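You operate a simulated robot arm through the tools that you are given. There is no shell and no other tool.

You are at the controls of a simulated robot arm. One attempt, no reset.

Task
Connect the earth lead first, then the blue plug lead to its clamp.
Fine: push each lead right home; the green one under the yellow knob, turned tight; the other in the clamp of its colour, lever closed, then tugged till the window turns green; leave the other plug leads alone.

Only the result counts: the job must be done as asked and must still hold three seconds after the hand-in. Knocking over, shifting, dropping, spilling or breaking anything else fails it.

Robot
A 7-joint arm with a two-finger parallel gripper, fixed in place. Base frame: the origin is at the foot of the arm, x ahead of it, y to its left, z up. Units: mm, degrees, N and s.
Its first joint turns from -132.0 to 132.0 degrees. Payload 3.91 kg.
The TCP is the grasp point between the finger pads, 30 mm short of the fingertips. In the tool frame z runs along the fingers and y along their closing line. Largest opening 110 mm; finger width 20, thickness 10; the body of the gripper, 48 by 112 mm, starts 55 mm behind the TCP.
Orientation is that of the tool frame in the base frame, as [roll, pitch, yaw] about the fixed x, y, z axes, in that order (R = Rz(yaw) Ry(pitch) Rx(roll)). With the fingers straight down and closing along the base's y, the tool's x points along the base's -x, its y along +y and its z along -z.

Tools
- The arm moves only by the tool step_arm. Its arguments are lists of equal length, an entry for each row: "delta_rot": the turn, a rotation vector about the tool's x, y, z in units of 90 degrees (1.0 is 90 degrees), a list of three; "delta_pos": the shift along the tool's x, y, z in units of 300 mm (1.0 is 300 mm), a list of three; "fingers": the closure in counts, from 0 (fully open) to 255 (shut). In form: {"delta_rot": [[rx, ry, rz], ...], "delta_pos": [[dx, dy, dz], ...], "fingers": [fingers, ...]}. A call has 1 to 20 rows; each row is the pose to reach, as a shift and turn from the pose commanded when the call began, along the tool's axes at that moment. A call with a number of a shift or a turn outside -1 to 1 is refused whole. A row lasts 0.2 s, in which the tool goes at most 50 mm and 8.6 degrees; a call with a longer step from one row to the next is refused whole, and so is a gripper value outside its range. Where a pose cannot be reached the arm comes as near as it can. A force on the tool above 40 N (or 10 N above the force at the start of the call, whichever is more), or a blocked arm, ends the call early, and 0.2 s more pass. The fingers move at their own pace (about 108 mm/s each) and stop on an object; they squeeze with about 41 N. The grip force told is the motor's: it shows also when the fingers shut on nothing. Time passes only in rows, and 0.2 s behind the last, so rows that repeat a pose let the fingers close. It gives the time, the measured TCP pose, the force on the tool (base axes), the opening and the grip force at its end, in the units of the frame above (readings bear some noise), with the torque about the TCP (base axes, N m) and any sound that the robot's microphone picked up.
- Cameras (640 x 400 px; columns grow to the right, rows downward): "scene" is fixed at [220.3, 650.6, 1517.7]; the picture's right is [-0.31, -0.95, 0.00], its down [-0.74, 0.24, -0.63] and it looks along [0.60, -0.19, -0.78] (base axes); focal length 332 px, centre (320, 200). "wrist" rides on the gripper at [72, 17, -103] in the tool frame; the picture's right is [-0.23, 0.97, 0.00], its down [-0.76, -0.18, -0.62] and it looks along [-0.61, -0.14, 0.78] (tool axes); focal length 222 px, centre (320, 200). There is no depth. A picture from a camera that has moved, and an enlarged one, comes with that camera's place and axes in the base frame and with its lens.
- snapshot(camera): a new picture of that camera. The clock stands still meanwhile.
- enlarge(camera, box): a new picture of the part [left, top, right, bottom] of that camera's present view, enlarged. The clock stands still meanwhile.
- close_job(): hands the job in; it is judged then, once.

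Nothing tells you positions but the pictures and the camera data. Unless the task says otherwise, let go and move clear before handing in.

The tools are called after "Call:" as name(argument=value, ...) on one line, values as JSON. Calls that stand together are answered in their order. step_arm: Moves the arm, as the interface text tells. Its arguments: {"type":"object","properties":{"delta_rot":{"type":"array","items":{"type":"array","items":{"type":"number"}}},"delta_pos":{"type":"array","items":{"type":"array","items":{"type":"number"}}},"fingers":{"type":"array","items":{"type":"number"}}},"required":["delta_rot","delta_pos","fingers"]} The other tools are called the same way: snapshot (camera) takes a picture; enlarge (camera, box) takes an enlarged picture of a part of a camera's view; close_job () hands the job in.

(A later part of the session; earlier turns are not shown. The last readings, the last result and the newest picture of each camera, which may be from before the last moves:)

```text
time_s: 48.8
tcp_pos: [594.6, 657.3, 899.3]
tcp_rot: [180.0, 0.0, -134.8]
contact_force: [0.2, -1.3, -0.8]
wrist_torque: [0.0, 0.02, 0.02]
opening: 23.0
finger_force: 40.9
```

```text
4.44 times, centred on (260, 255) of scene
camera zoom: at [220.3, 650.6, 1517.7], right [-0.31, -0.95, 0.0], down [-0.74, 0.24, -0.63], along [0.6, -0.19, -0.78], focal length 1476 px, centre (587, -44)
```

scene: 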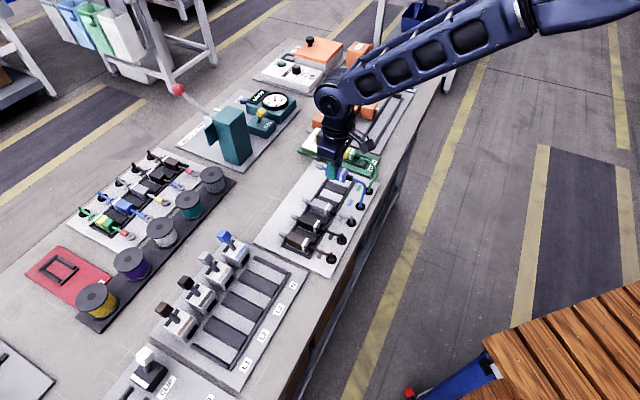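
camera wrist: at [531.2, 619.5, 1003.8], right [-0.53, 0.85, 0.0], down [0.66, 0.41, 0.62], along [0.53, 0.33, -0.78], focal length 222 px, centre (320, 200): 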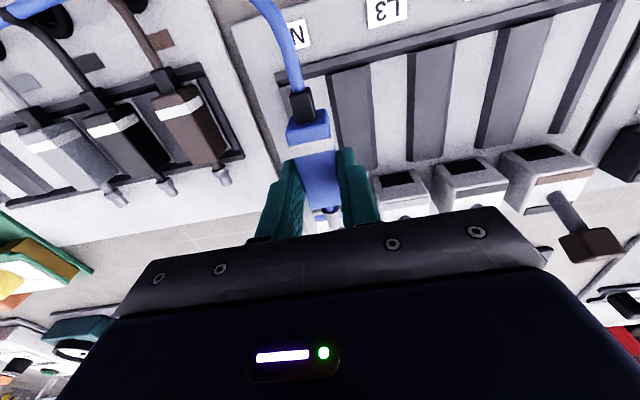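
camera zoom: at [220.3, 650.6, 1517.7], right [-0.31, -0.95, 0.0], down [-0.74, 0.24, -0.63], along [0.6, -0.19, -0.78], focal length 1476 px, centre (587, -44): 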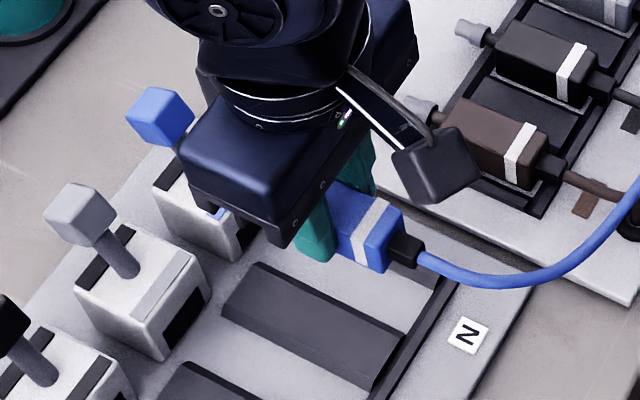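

I'm aligned within about 1 mm of the N lane centre. I lower into the lane.

Call:
step_arm(delta_rot=[[0, 0, 0], [0, 0, 0], [0, 0, 0], [0, 0, 0], [0, 0, 0]], delta_pos=[[0, 0, 0.06], [0, 0, 0.12], [0, 0, 0.155], [0, 0, 0.17], [0, 0, 0.17]], fingers=[255, 255, 255, 255, 255])

Call:
enlarge(camera="wrist", box=[240, 90, 400, 220])

Call:
enlarge(camera="scene", box=[200, 210, 320, 300])

```text
time_s: 50.0
tcp_pos: [594.0, 657.5, 847.0]
tcp_rot: [180.0, 0.0, -134.9]
contact_force: [0.4, -0.2, -0.6]
wrist_torque: [0.02, -0.01, 0.02]
opening: 23.1
finger_force: 41.0
```

```text
3.08 times, centred on (320, 155) of wrist
camera zoom: at [530.6, 619.6, 952.2], right [-0.53, 0.85, 0.0], down [0.66, 0.41, 0.62], along [0.53, 0.33, -0.78], focal length 684 px, centre (320, 338)
```

zoom: 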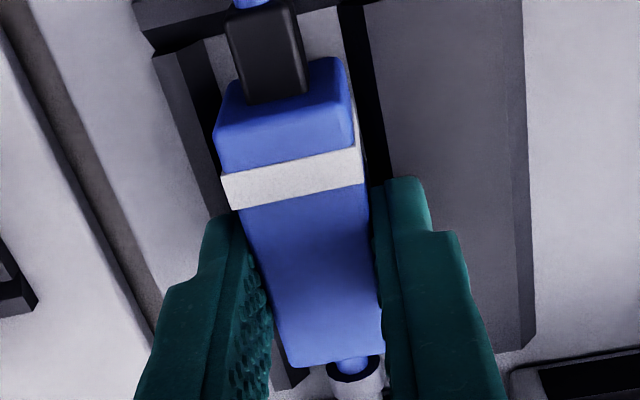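

```text
4.44 times, centred on (260, 255) of scene
camera zoom: at [220.3, 650.6, 1517.7], right [-0.31, -0.95, 0.0], down [-0.74, 0.24, -0.63], along [0.6, -0.19, -0.78], focal length 1476 px, centre (587, -44)
```

zoom: 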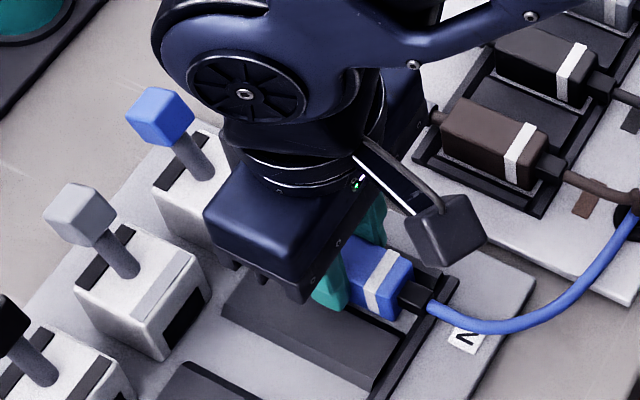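

No contact yet. I lower the final few millimetres to feel the board.

Call:
step_arm(delta_rot=[[0, 0, 0], [0, 0, 0], [0, 0, 0]], delta_pos=[[0, 0, 0.006], [0, 0, 0.011], [0, 0, 0.011]], fingers=[255, 255, 255])

```text
time_s: 50.8
tcp_pos: [595.1, 658.8, 844.0]
tcp_rot: [-179.9, 0.0, -134.9]
contact_force: [-0.4, -0.9, 7.8]
wrist_torque: [-0.18, 0.2, -0.01]
opening: 22.7
finger_force: 41.5
```

The board is felt. I ease up 0.5 mm and push toward the clamp.

Call:
step_arm(delta_rot=[[0, 0, 0], [0, 0, 0], [0, 0, 0], [0, 0, 0], [0, 0, 0], [0, 0, 0]], delta_pos=[[0, 0, -0.002], [-0.012, 0, -0.002], [-0.024, 0, -0.002], [-0.036, 0, -0.002], [-0.048, 0, -0.002], [-0.048, 0, -0.002]], fingers=[255, 255, 255, 255, 255, 255])

Call:
enlarge(camera="wrist", box=[240, 90, 400, 220])

Call:
enlarge(camera="scene", box=[200, 210, 320, 300])

```text
time_s: 52.2
tcp_pos: [605.1, 668.3, 845.4]
tcp_rot: [-180.0, 0.0, -134.9]
contact_force: [-2.9, -2.8, 11.1]
wrist_torque: [-0.13, 0.14, 0.03]
opening: 22.9
finger_force: 40.8
```

```text
3.08 times, centred on (320, 155) of wrist
camera zoom: at [540.6, 630.0, 949.3], right [-0.53, 0.85, 0.0], down [0.66, 0.41, 0.62], along [0.53, 0.33, -0.78], focal length 684 px, centre (320, 338)
```

zoom: 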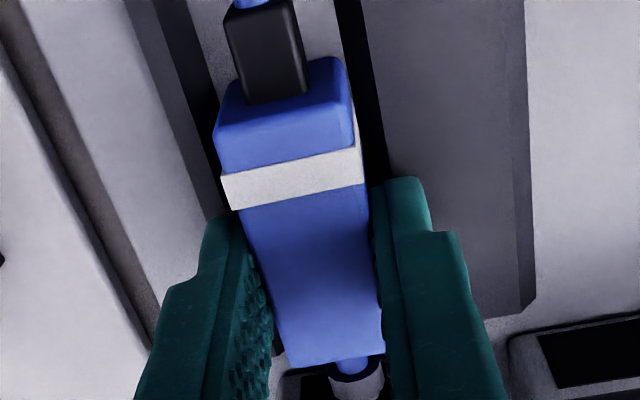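

```text
4.44 times, centred on (260, 255) of scene
camera zoom: at [220.3, 650.6, 1517.7], right [-0.31, -0.95, 0.0], down [-0.74, 0.24, -0.63], along [0.6, -0.19, -0.78], focal length 1476 px, centre (587, -44)
```

zoom: 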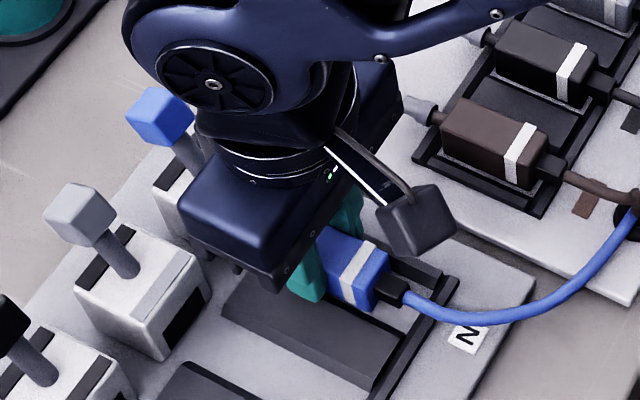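

The ferrule is entering with little resistance. I continue pushing.

Call:
step_arm(delta_rot=[[0, 0, 0], [0, 0, 0], [0, 0, 0], [0, 0, 0], [0, 0, 0]], delta_pos=[[-0.01, 0, -0.001], [-0.02, 0, -0.002], [-0.03, 0, -0.002], [-0.04, 0, -0.002], [-0.04, 0, -0.002]], fingers=[255, 255, 255, 255, 255])

Call:
enlarge(camera="wrist", box=[240, 90, 400, 220])

```text
time_s: 53.4
tcp_pos: [613.9, 676.6, 845.4]
tcp_rot: [179.9, 0.0, -134.9]
contact_force: [-1.2, -0.5, -1.4]
wrist_torque: [0.0, 0.01, 0.0]
opening: 22.8
finger_force: 40.9
```

```text
3.08 times, centred on (320, 155) of wrist
camera zoom: at [549.2, 638.7, 949.5], right [-0.53, 0.85, 0.0], down [0.66, 0.41, 0.62], along [0.53, 0.33, -0.78], focal length 684 px, centre (320, 338)
```

zoom: 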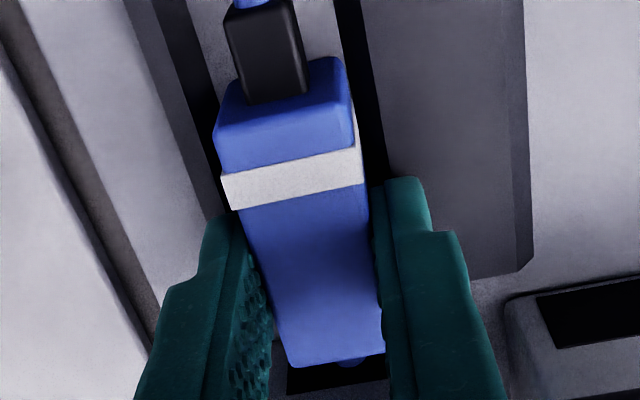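

Still free. I continue in small steps.

Call:
step_arm(delta_rot=[[0, 0, 0], [0, 0, 0], [0, 0, 0], [0, 0, 0]], delta_pos=[[-0.008, 0, 0], [-0.016, 0, 0], [-0.024, 0, 0], [-0.024, 0, 0]], fingers=[255, 255, 255, 255])

Call:
enlarge(camera="wrist", box=[240, 90, 400, 220])

```text
time_s: 54.4
tcp_pos: [617.6, 681.7, 844.2]
tcp_rot: [-179.9, -0.1, -134.9]
contact_force: [-20.4, -22.5, -5.3]
wrist_torque: [-0.61, 0.55, -0.02]
opening: 23.0
finger_force: 41.0
```

```text
3.08 times, centred on (320, 155) of wrist
camera zoom: at [553.7, 643.5, 949.3], right [-0.53, 0.85, 0.0], down [0.66, 0.42, 0.62], along [0.53, 0.33, -0.78], focal length 684 px, centre (320, 338)
```

zoom: 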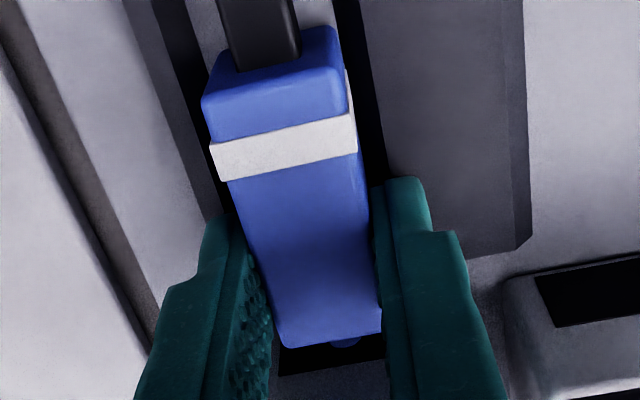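

The lead stopped hard with its handle end at a≈934 (about 21 mm inserted), the same way the earth lead did. I release and rise to inspect the lever.

Call:
step_arm(delta_rot=[[0, 0, 0], [0, 0, 0], [0, 0, 0], [0, 0, 0], [0, 0, 0], [0, 0, 0], [0, 0, 0]], delta_pos=[[0, 0, 0], [0, 0, 0], [0, 0, -0.06], [0.05, 0, -0.16], [0.1, 0, -0.28], [0.14, 0, -0.42], [0.14, 0, -0.42]], fingers=[150, 150, 150, 150, 150, 150, 150])

Call:
snapshot(camera="wrist")

Call:
enlarge(camera="wrist", box=[240, 60, 440, 220])

Call:
enlarge(camera="scene", box=[200, 210, 320, 300])

```text
time_s: 56.0
tcp_pos: [587.4, 650.9, 972.1]
tcp_rot: [179.9, 0.1, -134.9]
contact_force: [0.1, -0.7, -0.4]
wrist_torque: [0.0, -0.01, 0.01]
opening: 45.4
finger_force: 0.0
```

```text
taken
camera wrist: at [524.2, 613.2, 1076.0], right [-0.53, 0.85, 0.0], down [0.66, 0.41, 0.62], along [0.53, 0.33, -0.78], focal length 222 px, centre (320, 200)
```

wrist: 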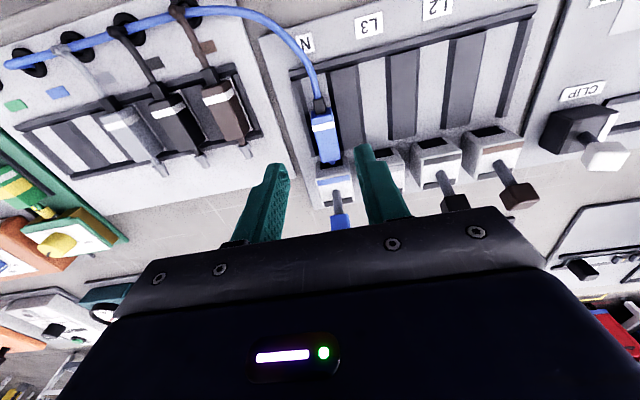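

```text
2.50 times, centred on (340, 140) of wrist
camera zoom: at [524.2, 613.2, 1076.0], right [-0.53, 0.85, 0.0], down [0.66, 0.41, 0.62], along [0.53, 0.33, -0.78], focal length 555 px, centre (270, 350)
```

zoom: 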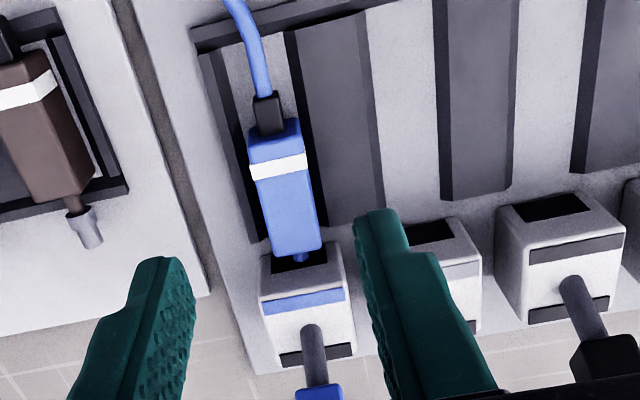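

```text
4.44 times, centred on (260, 255) of scene
camera zoom: at [220.3, 650.6, 1517.7], right [-0.31, -0.95, 0.0], down [-0.74, 0.24, -0.63], along [0.6, -0.19, -0.78], focal length 1476 px, centre (587, -44)
```

zoom: 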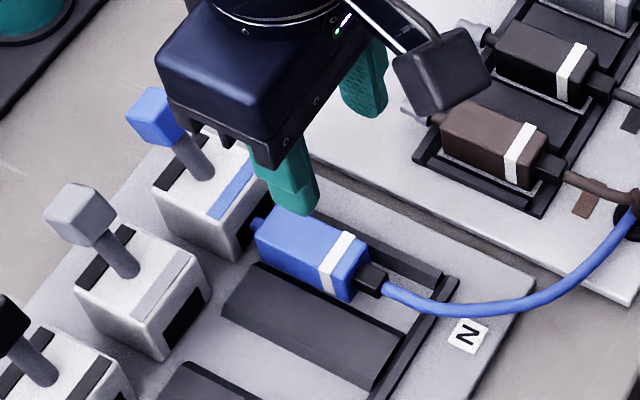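

The blue lead is in its clamp. The N lever's knob should be near (a≈984, s≈46, z≈895), leaning outward from a pivot near a≈971. I move above it with a slight tilt for reach.

Call:
step_arm(delta_rot=[[0, -0.0741, 0], [0, -0.1481, 0], [0, -0.2222, 0], [0, -0.2222, 0]], delta_pos=[[-0.1, 0, 0.02], [-0.2, 0, 0.04], [-0.28, 0, 0.06], [-0.28, 0, 0.06]], fingers=[150, 150, 150, 150])

Call:
snapshot(camera="wrist")

Call:
enlarge(camera="wrist", box=[240, 80, 400, 210])

Call:
enlarge(camera="scene", box=[190, 200, 310, 290])

```text
time_s: 57.0
tcp_pos: [645.9, 712.5, 953.2]
tcp_rot: [-180.0, 20.1, -134.9]
contact_force: [0.1, -0.3, 0.3]
wrist_torque: [0.0, -0.01, 0.01]
opening: 45.3
finger_force: 0.0
```

```text
taken
camera wrist: at [561.4, 651.5, 1026.9], right [-0.54, 0.84, 0.08], down [0.48, 0.23, 0.85], along [0.69, 0.49, -0.53], focal length 222 px, centre (320, 200)
```

wrist: 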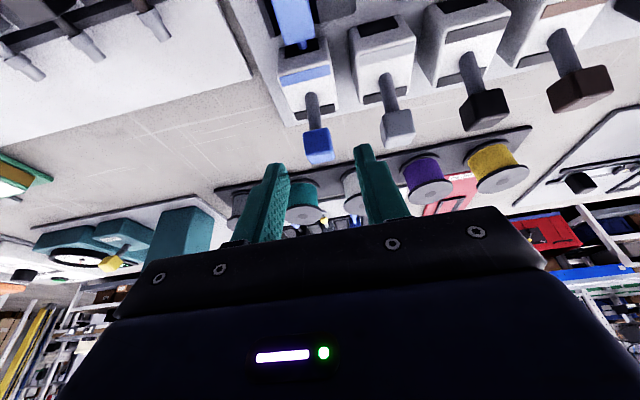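

```text
3.08 times, centred on (320, 145) of wrist
camera zoom: at [561.4, 651.5, 1026.9], right [-0.54, 0.84, 0.08], down [0.48, 0.23, 0.85], along [0.69, 0.49, -0.53], focal length 684 px, centre (320, 369)
```

zoom: 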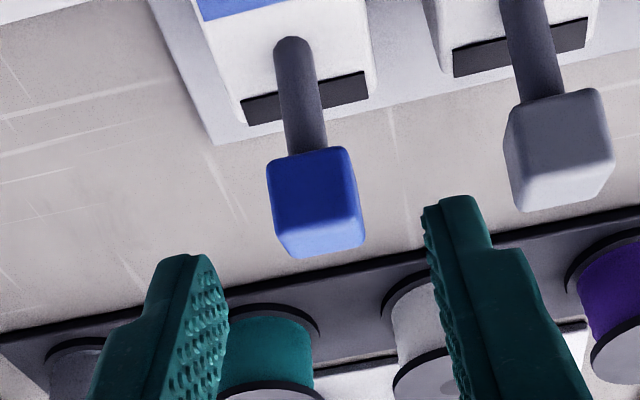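

```text
4.44 times, centred on (250, 245) of scene
camera zoom: at [220.3, 650.6, 1517.7], right [-0.31, -0.95, 0.0], down [-0.74, 0.24, -0.63], along [0.6, -0.19, -0.78], focal length 1476 px, centre (631, 0)
```

zoom: 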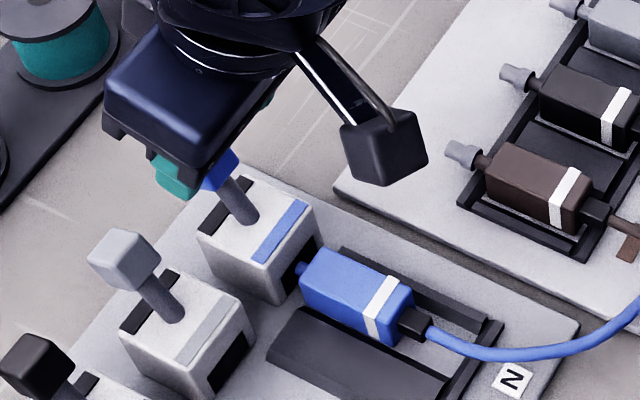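

The blue knob is at about (985, 45, 895), with the lever leaning 25° outward. I descend along the tool axis and grip the knob.

Call:
step_arm(delta_rot=[[0, 0, 0], [0, 0, 0], [0, 0, 0], [0, 0, 0], [0, 0, 0], [0, 0, 0], [0, 0, 0]], delta_pos=[[-0.003, -0.0057, 0.06], [-0.006, -0.0057, 0.12], [-0.0083, -0.0057, 0.17], [-0.0083, -0.0057, 0.1883], [-0.0083, -0.0057, 0.1883], [-0.0083, -0.0057, 0.1883], [-0.0083, -0.0057, 0.1883]], fingers=[150, 150, 150, 150, 255, 255, 255])

Call:
enlarge(camera="wrist", box=[240, 100, 400, 230])

Call:
enlarge(camera="scene", box=[190, 200, 310, 290])

```text
time_s: 58.6
tcp_pos: [663.1, 726.4, 900.7]
tcp_rot: [-179.9, 20.0, -134.9]
contact_force: [-0.3, 6.9, -4.0]
wrist_torque: [0.21, -0.12, -0.06]
opening: 21.6
finger_force: 44.6
```

```text
3.08 times, centred on (320, 165) of wrist
camera zoom: at [578.1, 665.7, 974.2], right [-0.54, 0.84, 0.08], down [0.48, 0.23, 0.85], along [0.69, 0.49, -0.53], focal length 684 px, centre (320, 308)
```

zoom: 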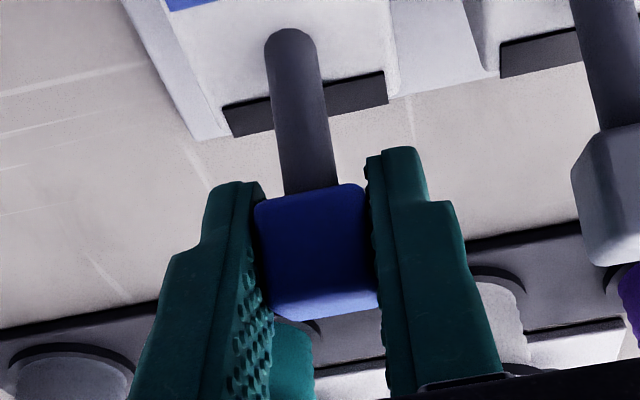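

```text
4.44 times, centred on (250, 245) of scene
camera zoom: at [220.3, 650.6, 1517.7], right [-0.31, -0.95, 0.0], down [-0.74, 0.24, -0.63], along [0.6, -0.19, -0.78], focal length 1476 px, centre (631, 0)
```

zoom: 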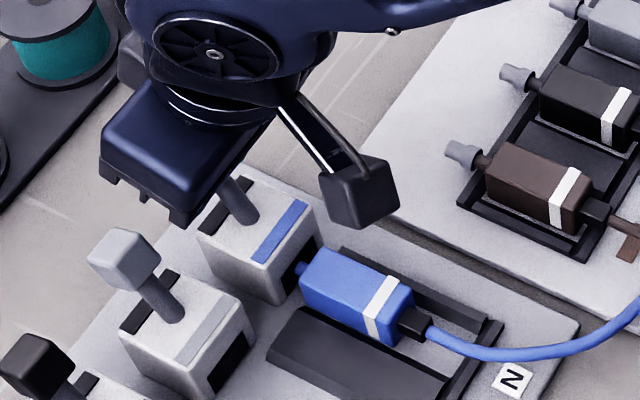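

The knob is gripped. I try the lever toward the robot by about 8 mm along its arc and check the resistance.

Call:
step_arm(delta_rot=[[0, 0, 0], [0, 0, 0], [0, 0, 0]], delta_pos=[[0.0097, 0, -0.0092], [0.0193, 0, -0.0183], [0.0193, 0, -0.0183]], fingers=[255, 255, 255])

Call:
enlarge(camera="wrist", box=[240, 100, 400, 230])

```text
time_s: 59.4
tcp_pos: [657.9, 720.9, 903.3]
tcp_rot: [180.0, 20.0, -135.0]
contact_force: [7.8, 23.5, -10.9]
wrist_torque: [0.83, -0.73, -0.1]
opening: 21.6
finger_force: 45.0
```

```text
3.08 times, centred on (320, 165) of wrist
camera zoom: at [573.4, 660.9, 976.8], right [-0.54, 0.84, 0.08], down [0.48, 0.23, 0.85], along [0.69, 0.49, -0.53], focal length 684 px, centre (320, 308)
```

zoom: 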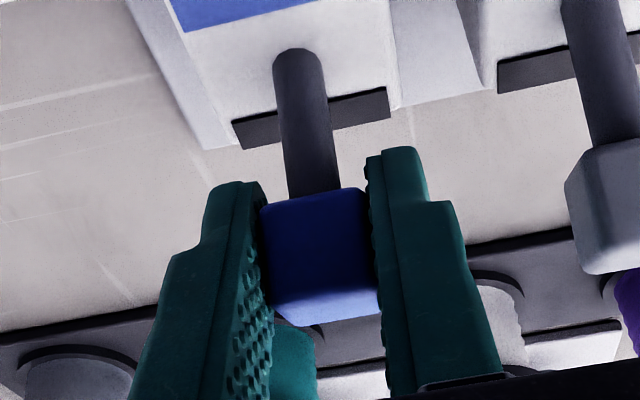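

The lever follows the hand with about 22 N of resistance. I correct sideways a little and continue along the arc.

Call:
step_arm(delta_rot=[[0, 0, 0], [0, 0, 0], [0, 0, 0]], delta_pos=[[0.0134, 0.0023, -0.01], [0.0267, 0.0023, -0.02], [0.0267, 0.0023, -0.02]], fingers=[255, 255, 255])

Call:
snapshot(camera="wrist")

Call:
enlarge(camera="scene", box=[190, 200, 310, 290])

```text
time_s: 60.2
tcp_pos: [651.6, 714.5, 906.1]
tcp_rot: [179.9, 19.9, -135.0]
contact_force: [11.0, 16.1, -10.3]
wrist_torque: [0.84, -0.55, -0.02]
opening: 21.6
finger_force: 44.9
```

```text
taken
camera wrist: at [566.6, 654.2, 980.0], right [-0.54, 0.84, 0.08], down [0.48, 0.23, 0.85], along [0.69, 0.49, -0.53], focal length 222 px, centre (320, 200)
```

wrist: 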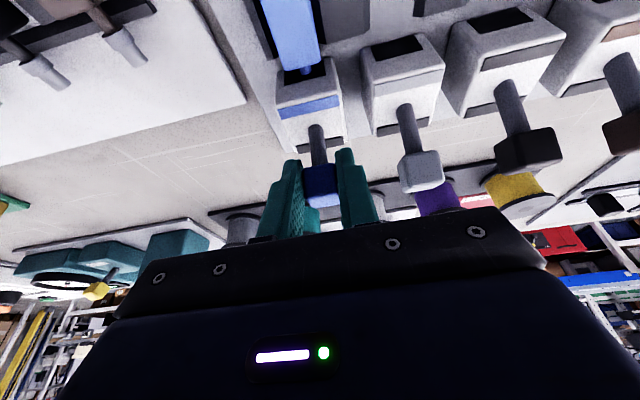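

```text
4.44 times, centred on (250, 245) of scene
camera zoom: at [220.3, 650.6, 1517.7], right [-0.31, -0.95, 0.0], down [-0.74, 0.24, -0.63], along [0.6, -0.19, -0.78], focal length 1476 px, centre (631, 0)
```

zoom: 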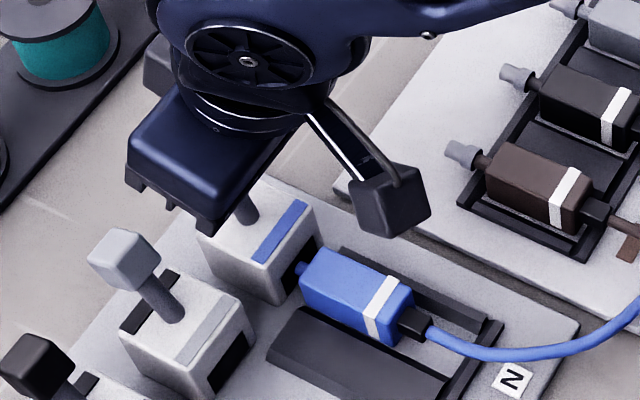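

It's closing. I keep moving along the arc toward the robot.

Call:
step_arm(delta_rot=[[0, 0, 0], [0, 0, 0], [0, 0, 0], [0, 0, 0], [0, 0, 0]], delta_pos=[[0.0135, 0.001, -0.0056], [0.027, 0.002, -0.0112], [0.0405, 0.002, -0.0169], [0.054, 0.002, -0.0225], [0.054, 0.002, -0.0225]], fingers=[255, 255, 255, 255, 255])

Call:
enlarge(camera="wrist", box=[240, 60, 440, 230])

Call:
enlarge(camera="scene", box=[190, 200, 310, 290])

```text
time_s: 61.4
tcp_pos: [639.5, 701.3, 905.9]
tcp_rot: [180.0, 19.9, -134.8]
contact_force: [19.4, 10.4, 1.7]
wrist_torque: [0.78, -0.93, -0.05]
opening: 21.8
finger_force: 44.6
```

```text
2.35 times, centred on (340, 145) of wrist
camera zoom: at [553.8, 641.5, 980.9], right [-0.54, 0.84, 0.08], down [0.48, 0.23, 0.85], along [0.69, 0.49, -0.53], focal length 523 px, centre (273, 329)
```

zoom: 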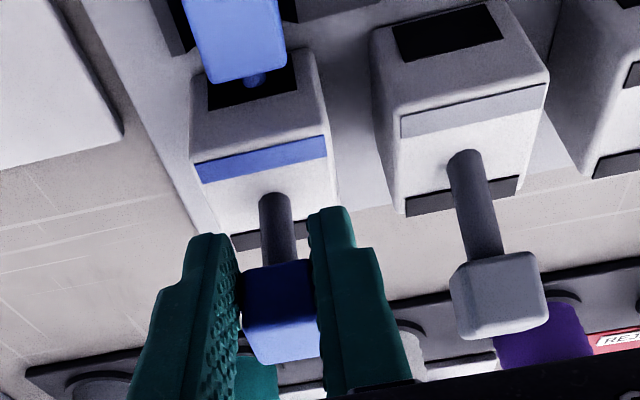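

```text
4.44 times, centred on (250, 245) of scene
camera zoom: at [220.3, 650.6, 1517.7], right [-0.31, -0.95, 0.0], down [-0.74, 0.24, -0.63], along [0.6, -0.19, -0.78], focal length 1476 px, centre (631, 0)
```

zoom: 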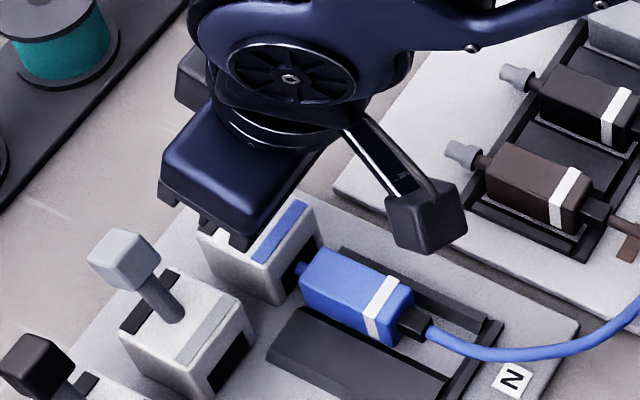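

The lever is past vertical. I continue until it stops.

Call:
step_arm(delta_rot=[[0, 0, 0], [0, 0, 0], [0, 0, 0], [0, 0, 0], [0, 0, 0], [0, 0, 0]], delta_pos=[[0.013, -0.001, -0.003], [0.026, -0.0015, -0.005], [0.039, -0.0015, -0.006], [0.052, -0.0015, -0.006], [0.0643, -0.0015, -0.0057], [0.0643, -0.0015, -0.0057]], fingers=[255, 255, 255, 255, 255, 255])

Call:
enlarge(camera="wrist", box=[240, 60, 440, 230])

Call:
enlarge(camera="scene", box=[190, 200, 310, 290])

```text
time_s: 62.8
tcp_pos: [626.1, 688.9, 902.2]
tcp_rot: [180.0, 19.9, -134.9]
contact_force: [0.2, 0.6, -1.4]
wrist_torque: [0.04, 0.0, -0.02]
opening: 0.0
finger_force: 37.9
```

```text
2.35 times, centred on (340, 145) of wrist
camera zoom: at [540.0, 628.8, 975.9], right [-0.54, 0.84, 0.08], down [0.48, 0.23, 0.85], along [0.69, 0.49, -0.53], focal length 523 px, centre (273, 329)
```

zoom: 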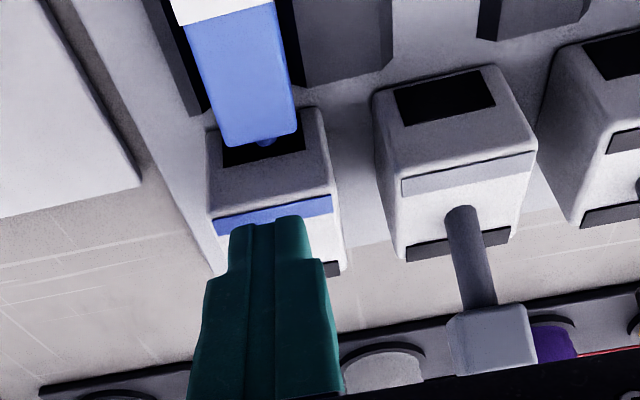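

```text
4.44 times, centred on (250, 245) of scene
camera zoom: at [220.3, 650.6, 1517.7], right [-0.31, -0.95, 0.0], down [-0.74, 0.24, -0.63], along [0.6, -0.19, -0.78], focal length 1476 px, centre (631, 0)
```

zoom: 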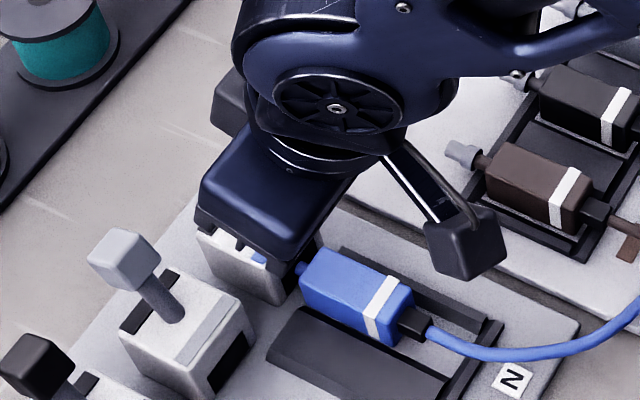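

The fingers slipped off the knob. I rise and see where the lever ended up.

Call:
step_arm(delta_rot=[[0, 0, 0], [0, 0, 0], [0, 0, 0], [0, 0, 0]], delta_pos=[[0.04, 0, -0.08], [0.1, 0, -0.16], [0.16, 0, -0.24], [0.16, 0, -0.24]], fingers=[255, 200, 150, 150])

Call:
snapshot(camera="wrist")

Call:
enlarge(camera="wrist", box=[240, 60, 440, 230])

Call:
enlarge(camera="scene", box=[190, 200, 310, 290])

```text
time_s: 63.8
tcp_pos: [577.7, 640.7, 954.4]
tcp_rot: [-180.0, 20.0, -134.9]
contact_force: [0.1, -0.7, -0.7]
wrist_torque: [-0.02, 0.01, 0.01]
opening: 45.3
finger_force: 0.1
```

```text
taken
camera wrist: at [491.4, 580.2, 1028.0], right [-0.54, 0.84, 0.08], down [0.48, 0.23, 0.85], along [0.69, 0.49, -0.53], focal length 222 px, centre (320, 200)
```

wrist: 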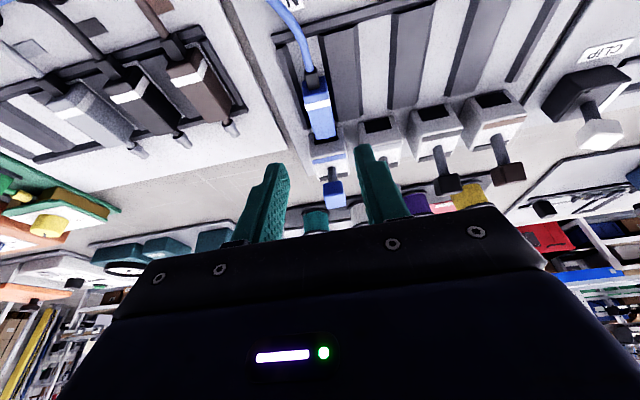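

```text
2.35 times, centred on (340, 145) of wrist
camera zoom: at [491.4, 580.2, 1028.0], right [-0.54, 0.84, 0.08], down [0.48, 0.23, 0.85], along [0.69, 0.49, -0.53], focal length 523 px, centre (273, 329)
```

zoom: 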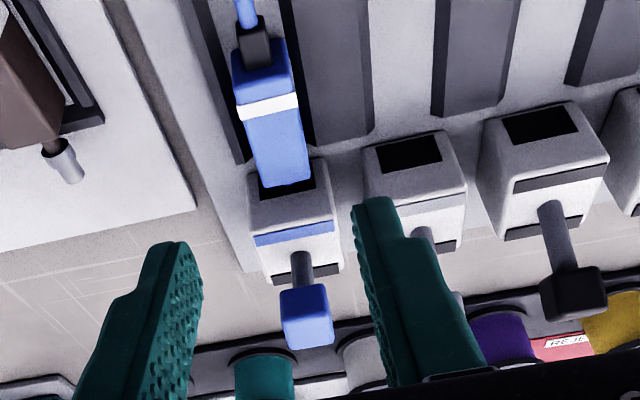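

```text
4.44 times, centred on (250, 245) of scene
camera zoom: at [220.3, 650.6, 1517.7], right [-0.31, -0.95, 0.0], down [-0.74, 0.24, -0.63], along [0.6, -0.19, -0.78], focal length 1476 px, centre (631, 0)
```

zoom: 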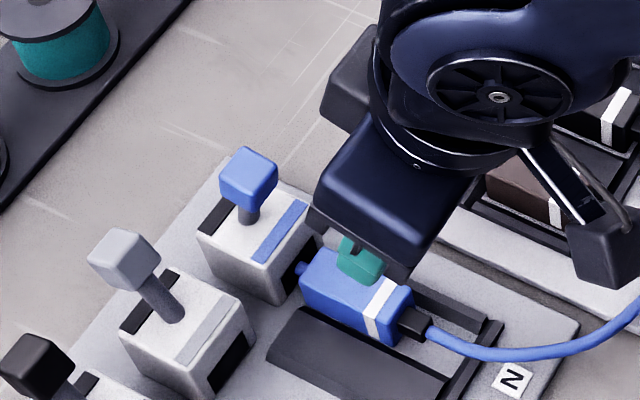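

The lever now stands about vertical and stays there. Instead of gripping, I'll push it from behind with closed fingers, so first I move over and behind the knob.

Call:
step_arm(delta_rot=[[0, 0, 0], [0, 0, 0], [0, 0, 0], [0, 0, 0], [0, 0, 0]], delta_pos=[[-0.08, 0, -0.05], [-0.17, 0, -0.02], [-0.26, -0.002, 0.03], [-0.3373, -0.0027, 0.0907], [-0.3373, -0.0027, 0.0907]], fingers=[255, 255, 255, 255, 255])

Call:
snapshot(camera="wrist")

Call:
enlarge(camera="scene", box=[190, 200, 310, 290])

```text
time_s: 65.0
tcp_pos: [650.9, 711.5, 964.6]
tcp_rot: [180.0, 20.0, -134.9]
contact_force: [0.7, 0.1, -0.6]
wrist_torque: [-0.04, -0.02, -0.02]
opening: 0.0
finger_force: 37.6
```

```text
taken
camera wrist: at [564.8, 651.4, 1036.2], right [-0.54, 0.84, 0.08], down [0.48, 0.23, 0.85], along [0.69, 0.49, -0.53], focal length 222 px, centre (320, 200)
```

wrist: 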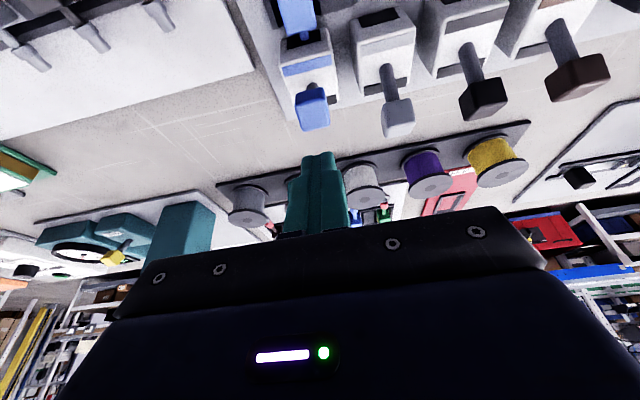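

```text
4.44 times, centred on (250, 245) of scene
camera zoom: at [220.3, 650.6, 1517.7], right [-0.31, -0.95, 0.0], down [-0.74, 0.24, -0.63], along [0.6, -0.19, -0.78], focal length 1476 px, centre (631, 0)
```

zoom: 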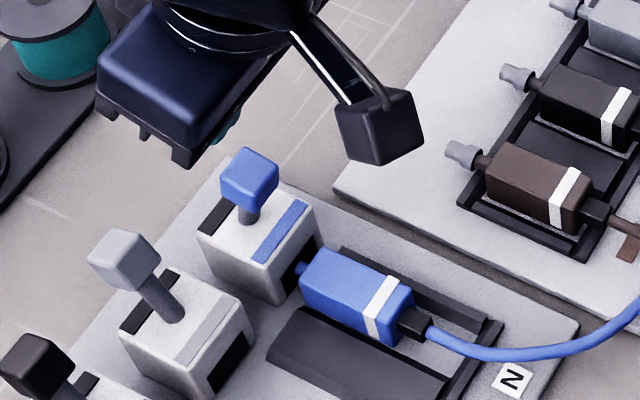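

The knob is at about (957, 45, 898). I descend along the tool axis behind it, then will sweep toward the robot.

Call:
step_arm(delta_rot=[[0, 0, 0], [0, 0, 0], [0, 0, 0], [0, 0, 0], [0, 0, 0]], delta_pos=[[-0.002, 0.0017, 0.06], [-0.002, 0.0017, 0.12], [-0.002, 0.0017, 0.18], [-0.002, 0.0017, 0.21], [-0.002, 0.0017, 0.21]], fingers=[255, 255, 255, 255, 255])

Call:
enlarge(camera="wrist", box=[240, 60, 440, 230])

Call:
enlarge(camera="scene", box=[190, 200, 310, 290])

```text
time_s: 66.2
tcp_pos: [666.5, 728.3, 902.8]
tcp_rot: [-180.0, 20.0, -134.9]
contact_force: [-0.6, -0.7, -0.2]
wrist_torque: [0.03, -0.04, 0.02]
opening: 0.0
finger_force: 37.4
```

```text
2.35 times, centred on (340, 145) of wrist
camera zoom: at [581.4, 668.4, 976.5], right [-0.54, 0.84, 0.08], down [0.48, 0.23, 0.85], along [0.69, 0.49, -0.53], focal length 523 px, centre (273, 329)
```

zoom: 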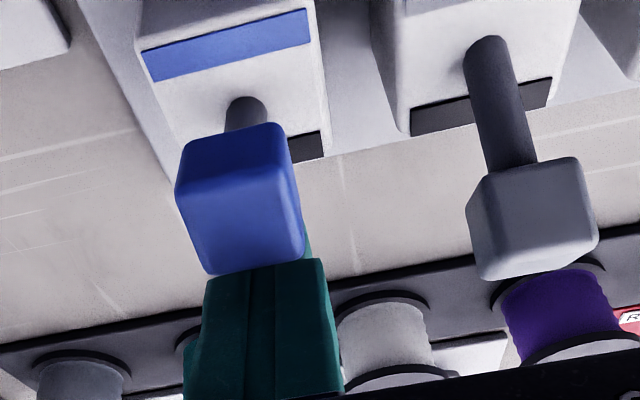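

```text
4.44 times, centred on (250, 245) of scene
camera zoom: at [220.3, 650.6, 1517.7], right [-0.31, -0.95, 0.0], down [-0.74, 0.24, -0.63], along [0.6, -0.19, -0.78], focal length 1476 px, centre (631, 0)
```

zoom: 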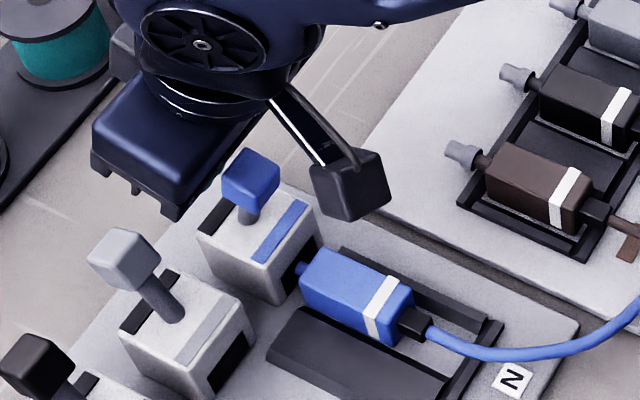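

The fingers are behind the knob, clear of it. I sweep toward the robot.

Call:
step_arm(delta_rot=[[0, 0, 0], [0, 0, 0], [0, 0, 0], [0, 0, 0], [0, 0, 0], [0, 0, 0]], delta_pos=[[0.02, 0, -0.0058], [0.04, 0, -0.0116], [0.06, 0, -0.0174], [0.08, 0, -0.0232], [0.0963, 0, -0.028], [0.0963, 0, -0.028]], fingers=[255, 255, 255, 255, 255, 255])

Call:
enlarge(camera="wrist", box=[240, 60, 440, 230])

Call:
enlarge(camera="scene", box=[190, 200, 310, 290])

```text
time_s: 67.2
tcp_pos: [653.7, 714.9, 906.0]
tcp_rot: [179.9, 20.6, -135.0]
contact_force: [5.7, 5.2, 1.0]
wrist_torque: [0.05, -0.11, -0.02]
opening: 0.0
finger_force: 37.2
stopped in row 4: the force on the tool passed its limit at 87 N (the readings are from after the stop); the commanded pose is now the measured one
```

```text
2.35 times, centred on (340, 145) of wrist
camera zoom: at [568.4, 654.6, 979.2], right [-0.54, 0.84, 0.08], down [0.48, 0.22, 0.85], along [0.7, 0.5, -0.52], focal length 523 px, centre (273, 329)
```

zoom: 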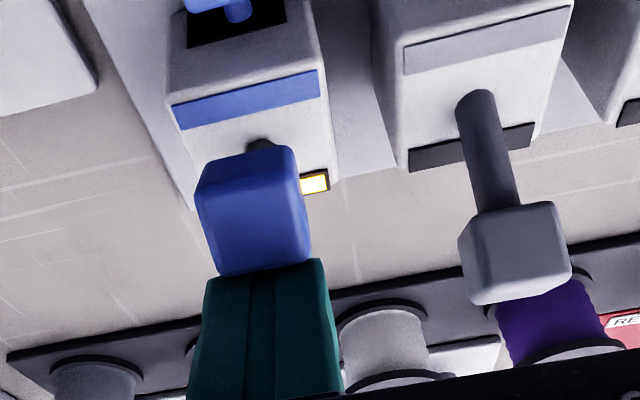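

```text
4.44 times, centred on (250, 245) of scene
camera zoom: at [220.3, 650.6, 1517.7], right [-0.31, -0.95, 0.0], down [-0.74, 0.24, -0.63], along [0.6, -0.19, -0.78], focal length 1476 px, centre (631, 0)
```

zoom: 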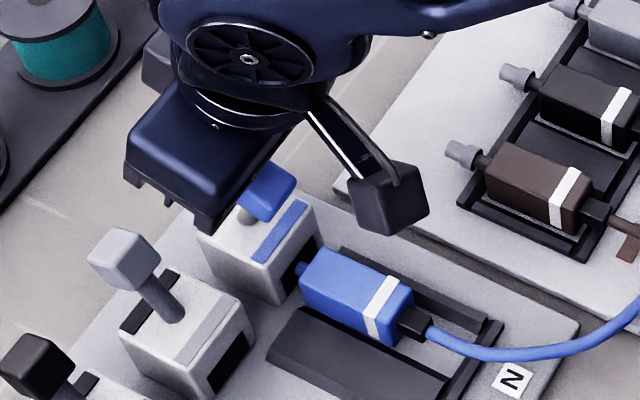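

The lever hit its closed stop and the window lit amber. I back away upward and check, then tug the lead.

Call:
step_arm(delta_rot=[[0, 0, 0], [0, 0, 0], [0, 0, 0], [0, 0, 0], [0, 0, 0], [0, 0, 0], [0, 0, 0]], delta_pos=[[-0.025, 0, 0], [-0.025, 0, -0.08], [-0.025, 0, -0.18], [0.05, 0, -0.25], [0.15, 0, -0.25], [0.25, 0, -0.25], [0.25, 0, -0.25]], fingers=[255, 255, 255, 255, 150, 150, 150])

Call:
snapshot(camera="wrist")

Call:
enlarge(camera="wrist", box=[240, 60, 440, 230])

Call:
enlarge(camera="scene", box=[190, 200, 310, 290])

```text
time_s: 68.8
tcp_pos: [584.1, 645.0, 951.6]
tcp_rot: [179.8, 20.5, -134.9]
contact_force: [0.0, 0.1, 0.3]
wrist_torque: [-0.01, -0.02, -0.02]
opening: 45.4
finger_force: 0.1
```

```text
taken
camera wrist: at [497.8, 584.2, 1024.8], right [-0.54, 0.84, 0.08], down [0.48, 0.22, 0.85], along [0.69, 0.5, -0.52], focal length 222 px, centre (320, 200)
```

wrist: 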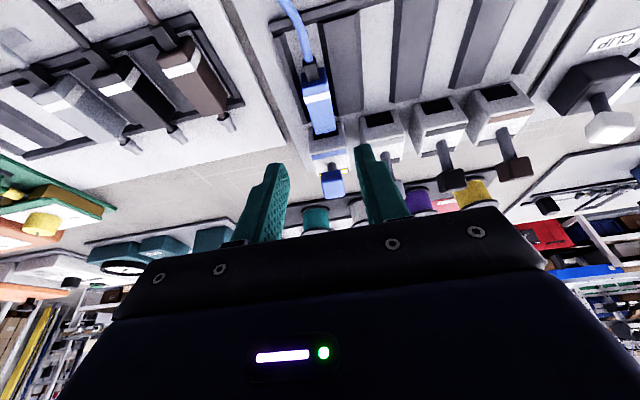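

```text
2.35 times, centred on (340, 145) of wrist
camera zoom: at [497.8, 584.2, 1024.8], right [-0.54, 0.84, 0.08], down [0.48, 0.22, 0.85], along [0.69, 0.5, -0.52], focal length 523 px, centre (273, 329)
```

zoom: 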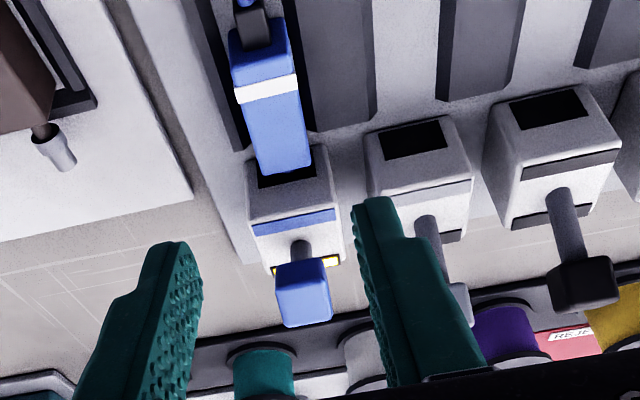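

```text
4.44 times, centred on (250, 245) of scene
camera zoom: at [220.3, 650.6, 1517.7], right [-0.31, -0.95, 0.0], down [-0.74, 0.24, -0.63], along [0.6, -0.19, -0.78], focal length 1476 px, centre (631, 0)
```

zoom: 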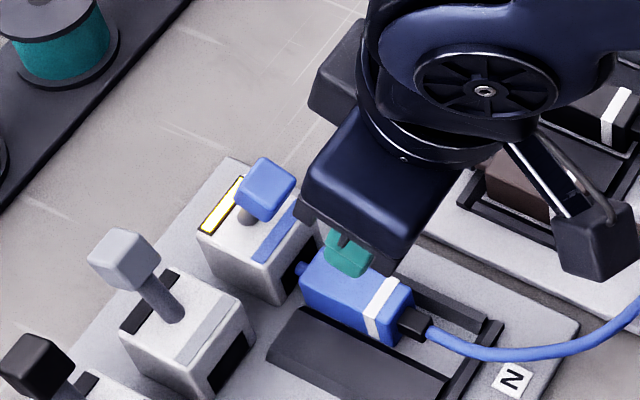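

The lever is over to the robot side and the window is amber. I position upright over the blue handle, toward its rear to stay clear of the lever.

Call:
step_arm(delta_rot=[[0, 0.076, 0], [0, 0.152, 0], [0, 0.2278, 0], [0, 0.2278, 0]], delta_pos=[[-0.02, 0.0043, 0.03], [-0.045, 0.0043, 0.07], [-0.0728, 0.0043, 0.109], [-0.0728, 0.0043, 0.109]], fingers=[139, 139, 139, 139])

Call:
enlarge(camera="wrist", box=[240, 80, 400, 220])

Call:
enlarge(camera="scene", box=[190, 200, 310, 290])

```text
time_s: 69.8
tcp_pos: [607.9, 670.3, 928.5]
tcp_rot: [179.9, 0.1, -134.9]
contact_force: [-0.7, -0.6, -0.6]
wrist_torque: [-0.03, -0.01, 0.01]
opening: 50.1
finger_force: 0.1
```

```text
2.86 times, centred on (320, 150) of wrist
camera zoom: at [544.3, 631.0, 1033.8], right [-0.53, 0.85, 0.0], down [0.66, 0.41, 0.62], along [0.53, 0.33, -0.78], focal length 635 px, centre (320, 343)
```

zoom: 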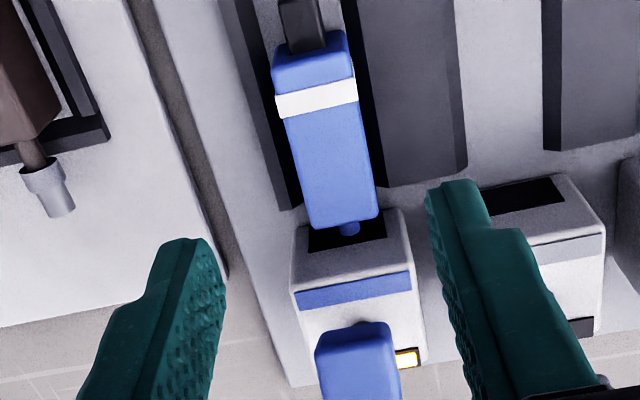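

```text
4.44 times, centred on (250, 245) of scene
camera zoom: at [220.3, 650.6, 1517.7], right [-0.31, -0.95, 0.0], down [-0.74, 0.24, -0.63], along [0.6, -0.19, -0.78], focal length 1476 px, centre (631, 0)
```

zoom: 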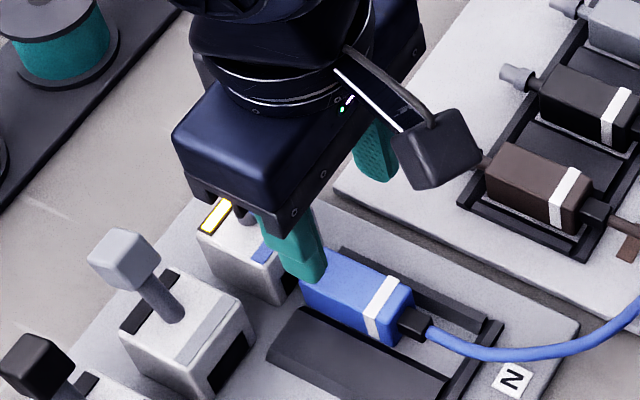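

The handle is still seated (end at a≈932, s≈46). I shift slightly back to keep off the lever knob, descend and grip.

Call:
step_arm(delta_rot=[[0, 0, 0], [0, 0, 0], [0, 0, 0], [0, 0, 0], [0, 0, 0], [0, 0, 0], [0, 0, 0], [0, 0, 0], [0, 0, 0]], delta_pos=[[0.0203, 0.0063, 0.02], [0.0203, 0.0063, 0.1], [0.0203, 0.0063, 0.18], [0.0203, 0.0063, 0.24], [0.0203, 0.0063, 0.277], [0.0203, 0.0063, 0.277], [0.0203, 0.0063, 0.277], [0.0203, 0.0063, 0.277], [0.0203, 0.0063, 0.277]], fingers=[139, 139, 139, 139, 139, 139, 255, 255, 255])

Call:
enlarge(camera="wrist", box=[240, 90, 400, 220])

Call:
enlarge(camera="scene", box=[190, 200, 310, 290])

```text
time_s: 71.8
tcp_pos: [602.5, 665.9, 845.5]
tcp_rot: [180.0, 0.0, -134.9]
contact_force: [2.1, -3.4, -0.8]
wrist_torque: [-0.1, -0.08, -0.04]
opening: 22.6
finger_force: 40.9
```

```text
3.08 times, centred on (320, 155) of wrist
camera zoom: at [539.0, 628.7, 949.4], right [-0.53, 0.85, 0.0], down [0.66, 0.41, 0.62], along [0.53, 0.33, -0.78], focal length 684 px, centre (320, 338)
```

zoom: 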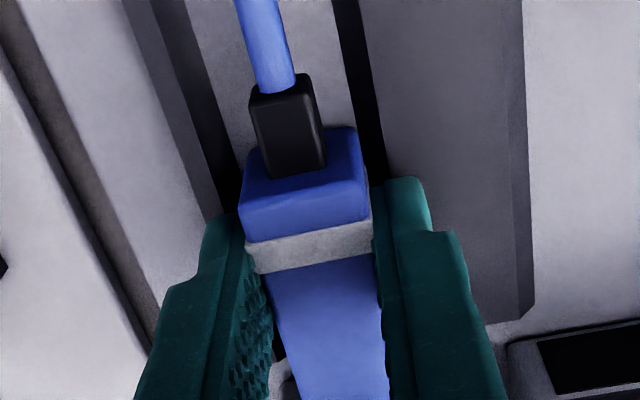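

```text
4.44 times, centred on (250, 245) of scene
camera zoom: at [220.3, 650.6, 1517.7], right [-0.31, -0.95, 0.0], down [-0.74, 0.24, -0.63], along [0.6, -0.19, -0.78], focal length 1476 px, centre (631, 0)
```

zoom: 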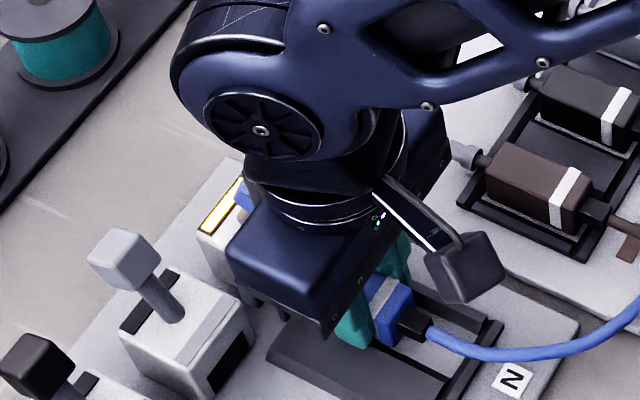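

Gripped and still amber. Now I tug back gently, 1 mm at first.

Call:
step_arm(delta_rot=[[0, 0, 0], [0, 0, 0]], delta_pos=[[0.0033, 0, 0], [0.0033, 0, 0]], fingers=[255, 255])

Call:
enlarge(camera="scene", box=[210, 230, 260, 270])

```text
time_s: 72.3
tcp_pos: [602.4, 667.1, 844.5]
tcp_rot: [179.9, 0.1, -135.0]
contact_force: [15.0, 10.4, -2.6]
wrist_torque: [0.42, -0.53, -0.01]
opening: 22.8
finger_force: 41.3
```

```text
10.00 times, centred on (235, 250) of scene
camera zoom: at [220.3, 650.6, 1517.7], right [-0.31, -0.95, 0.0], down [-0.74, 0.24, -0.63], along [0.6, -0.19, -0.78], focal length 3322 px, centre (1170, -300)
```

zoom: 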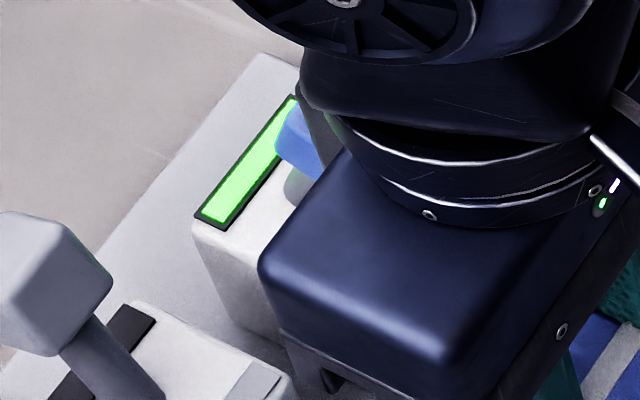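

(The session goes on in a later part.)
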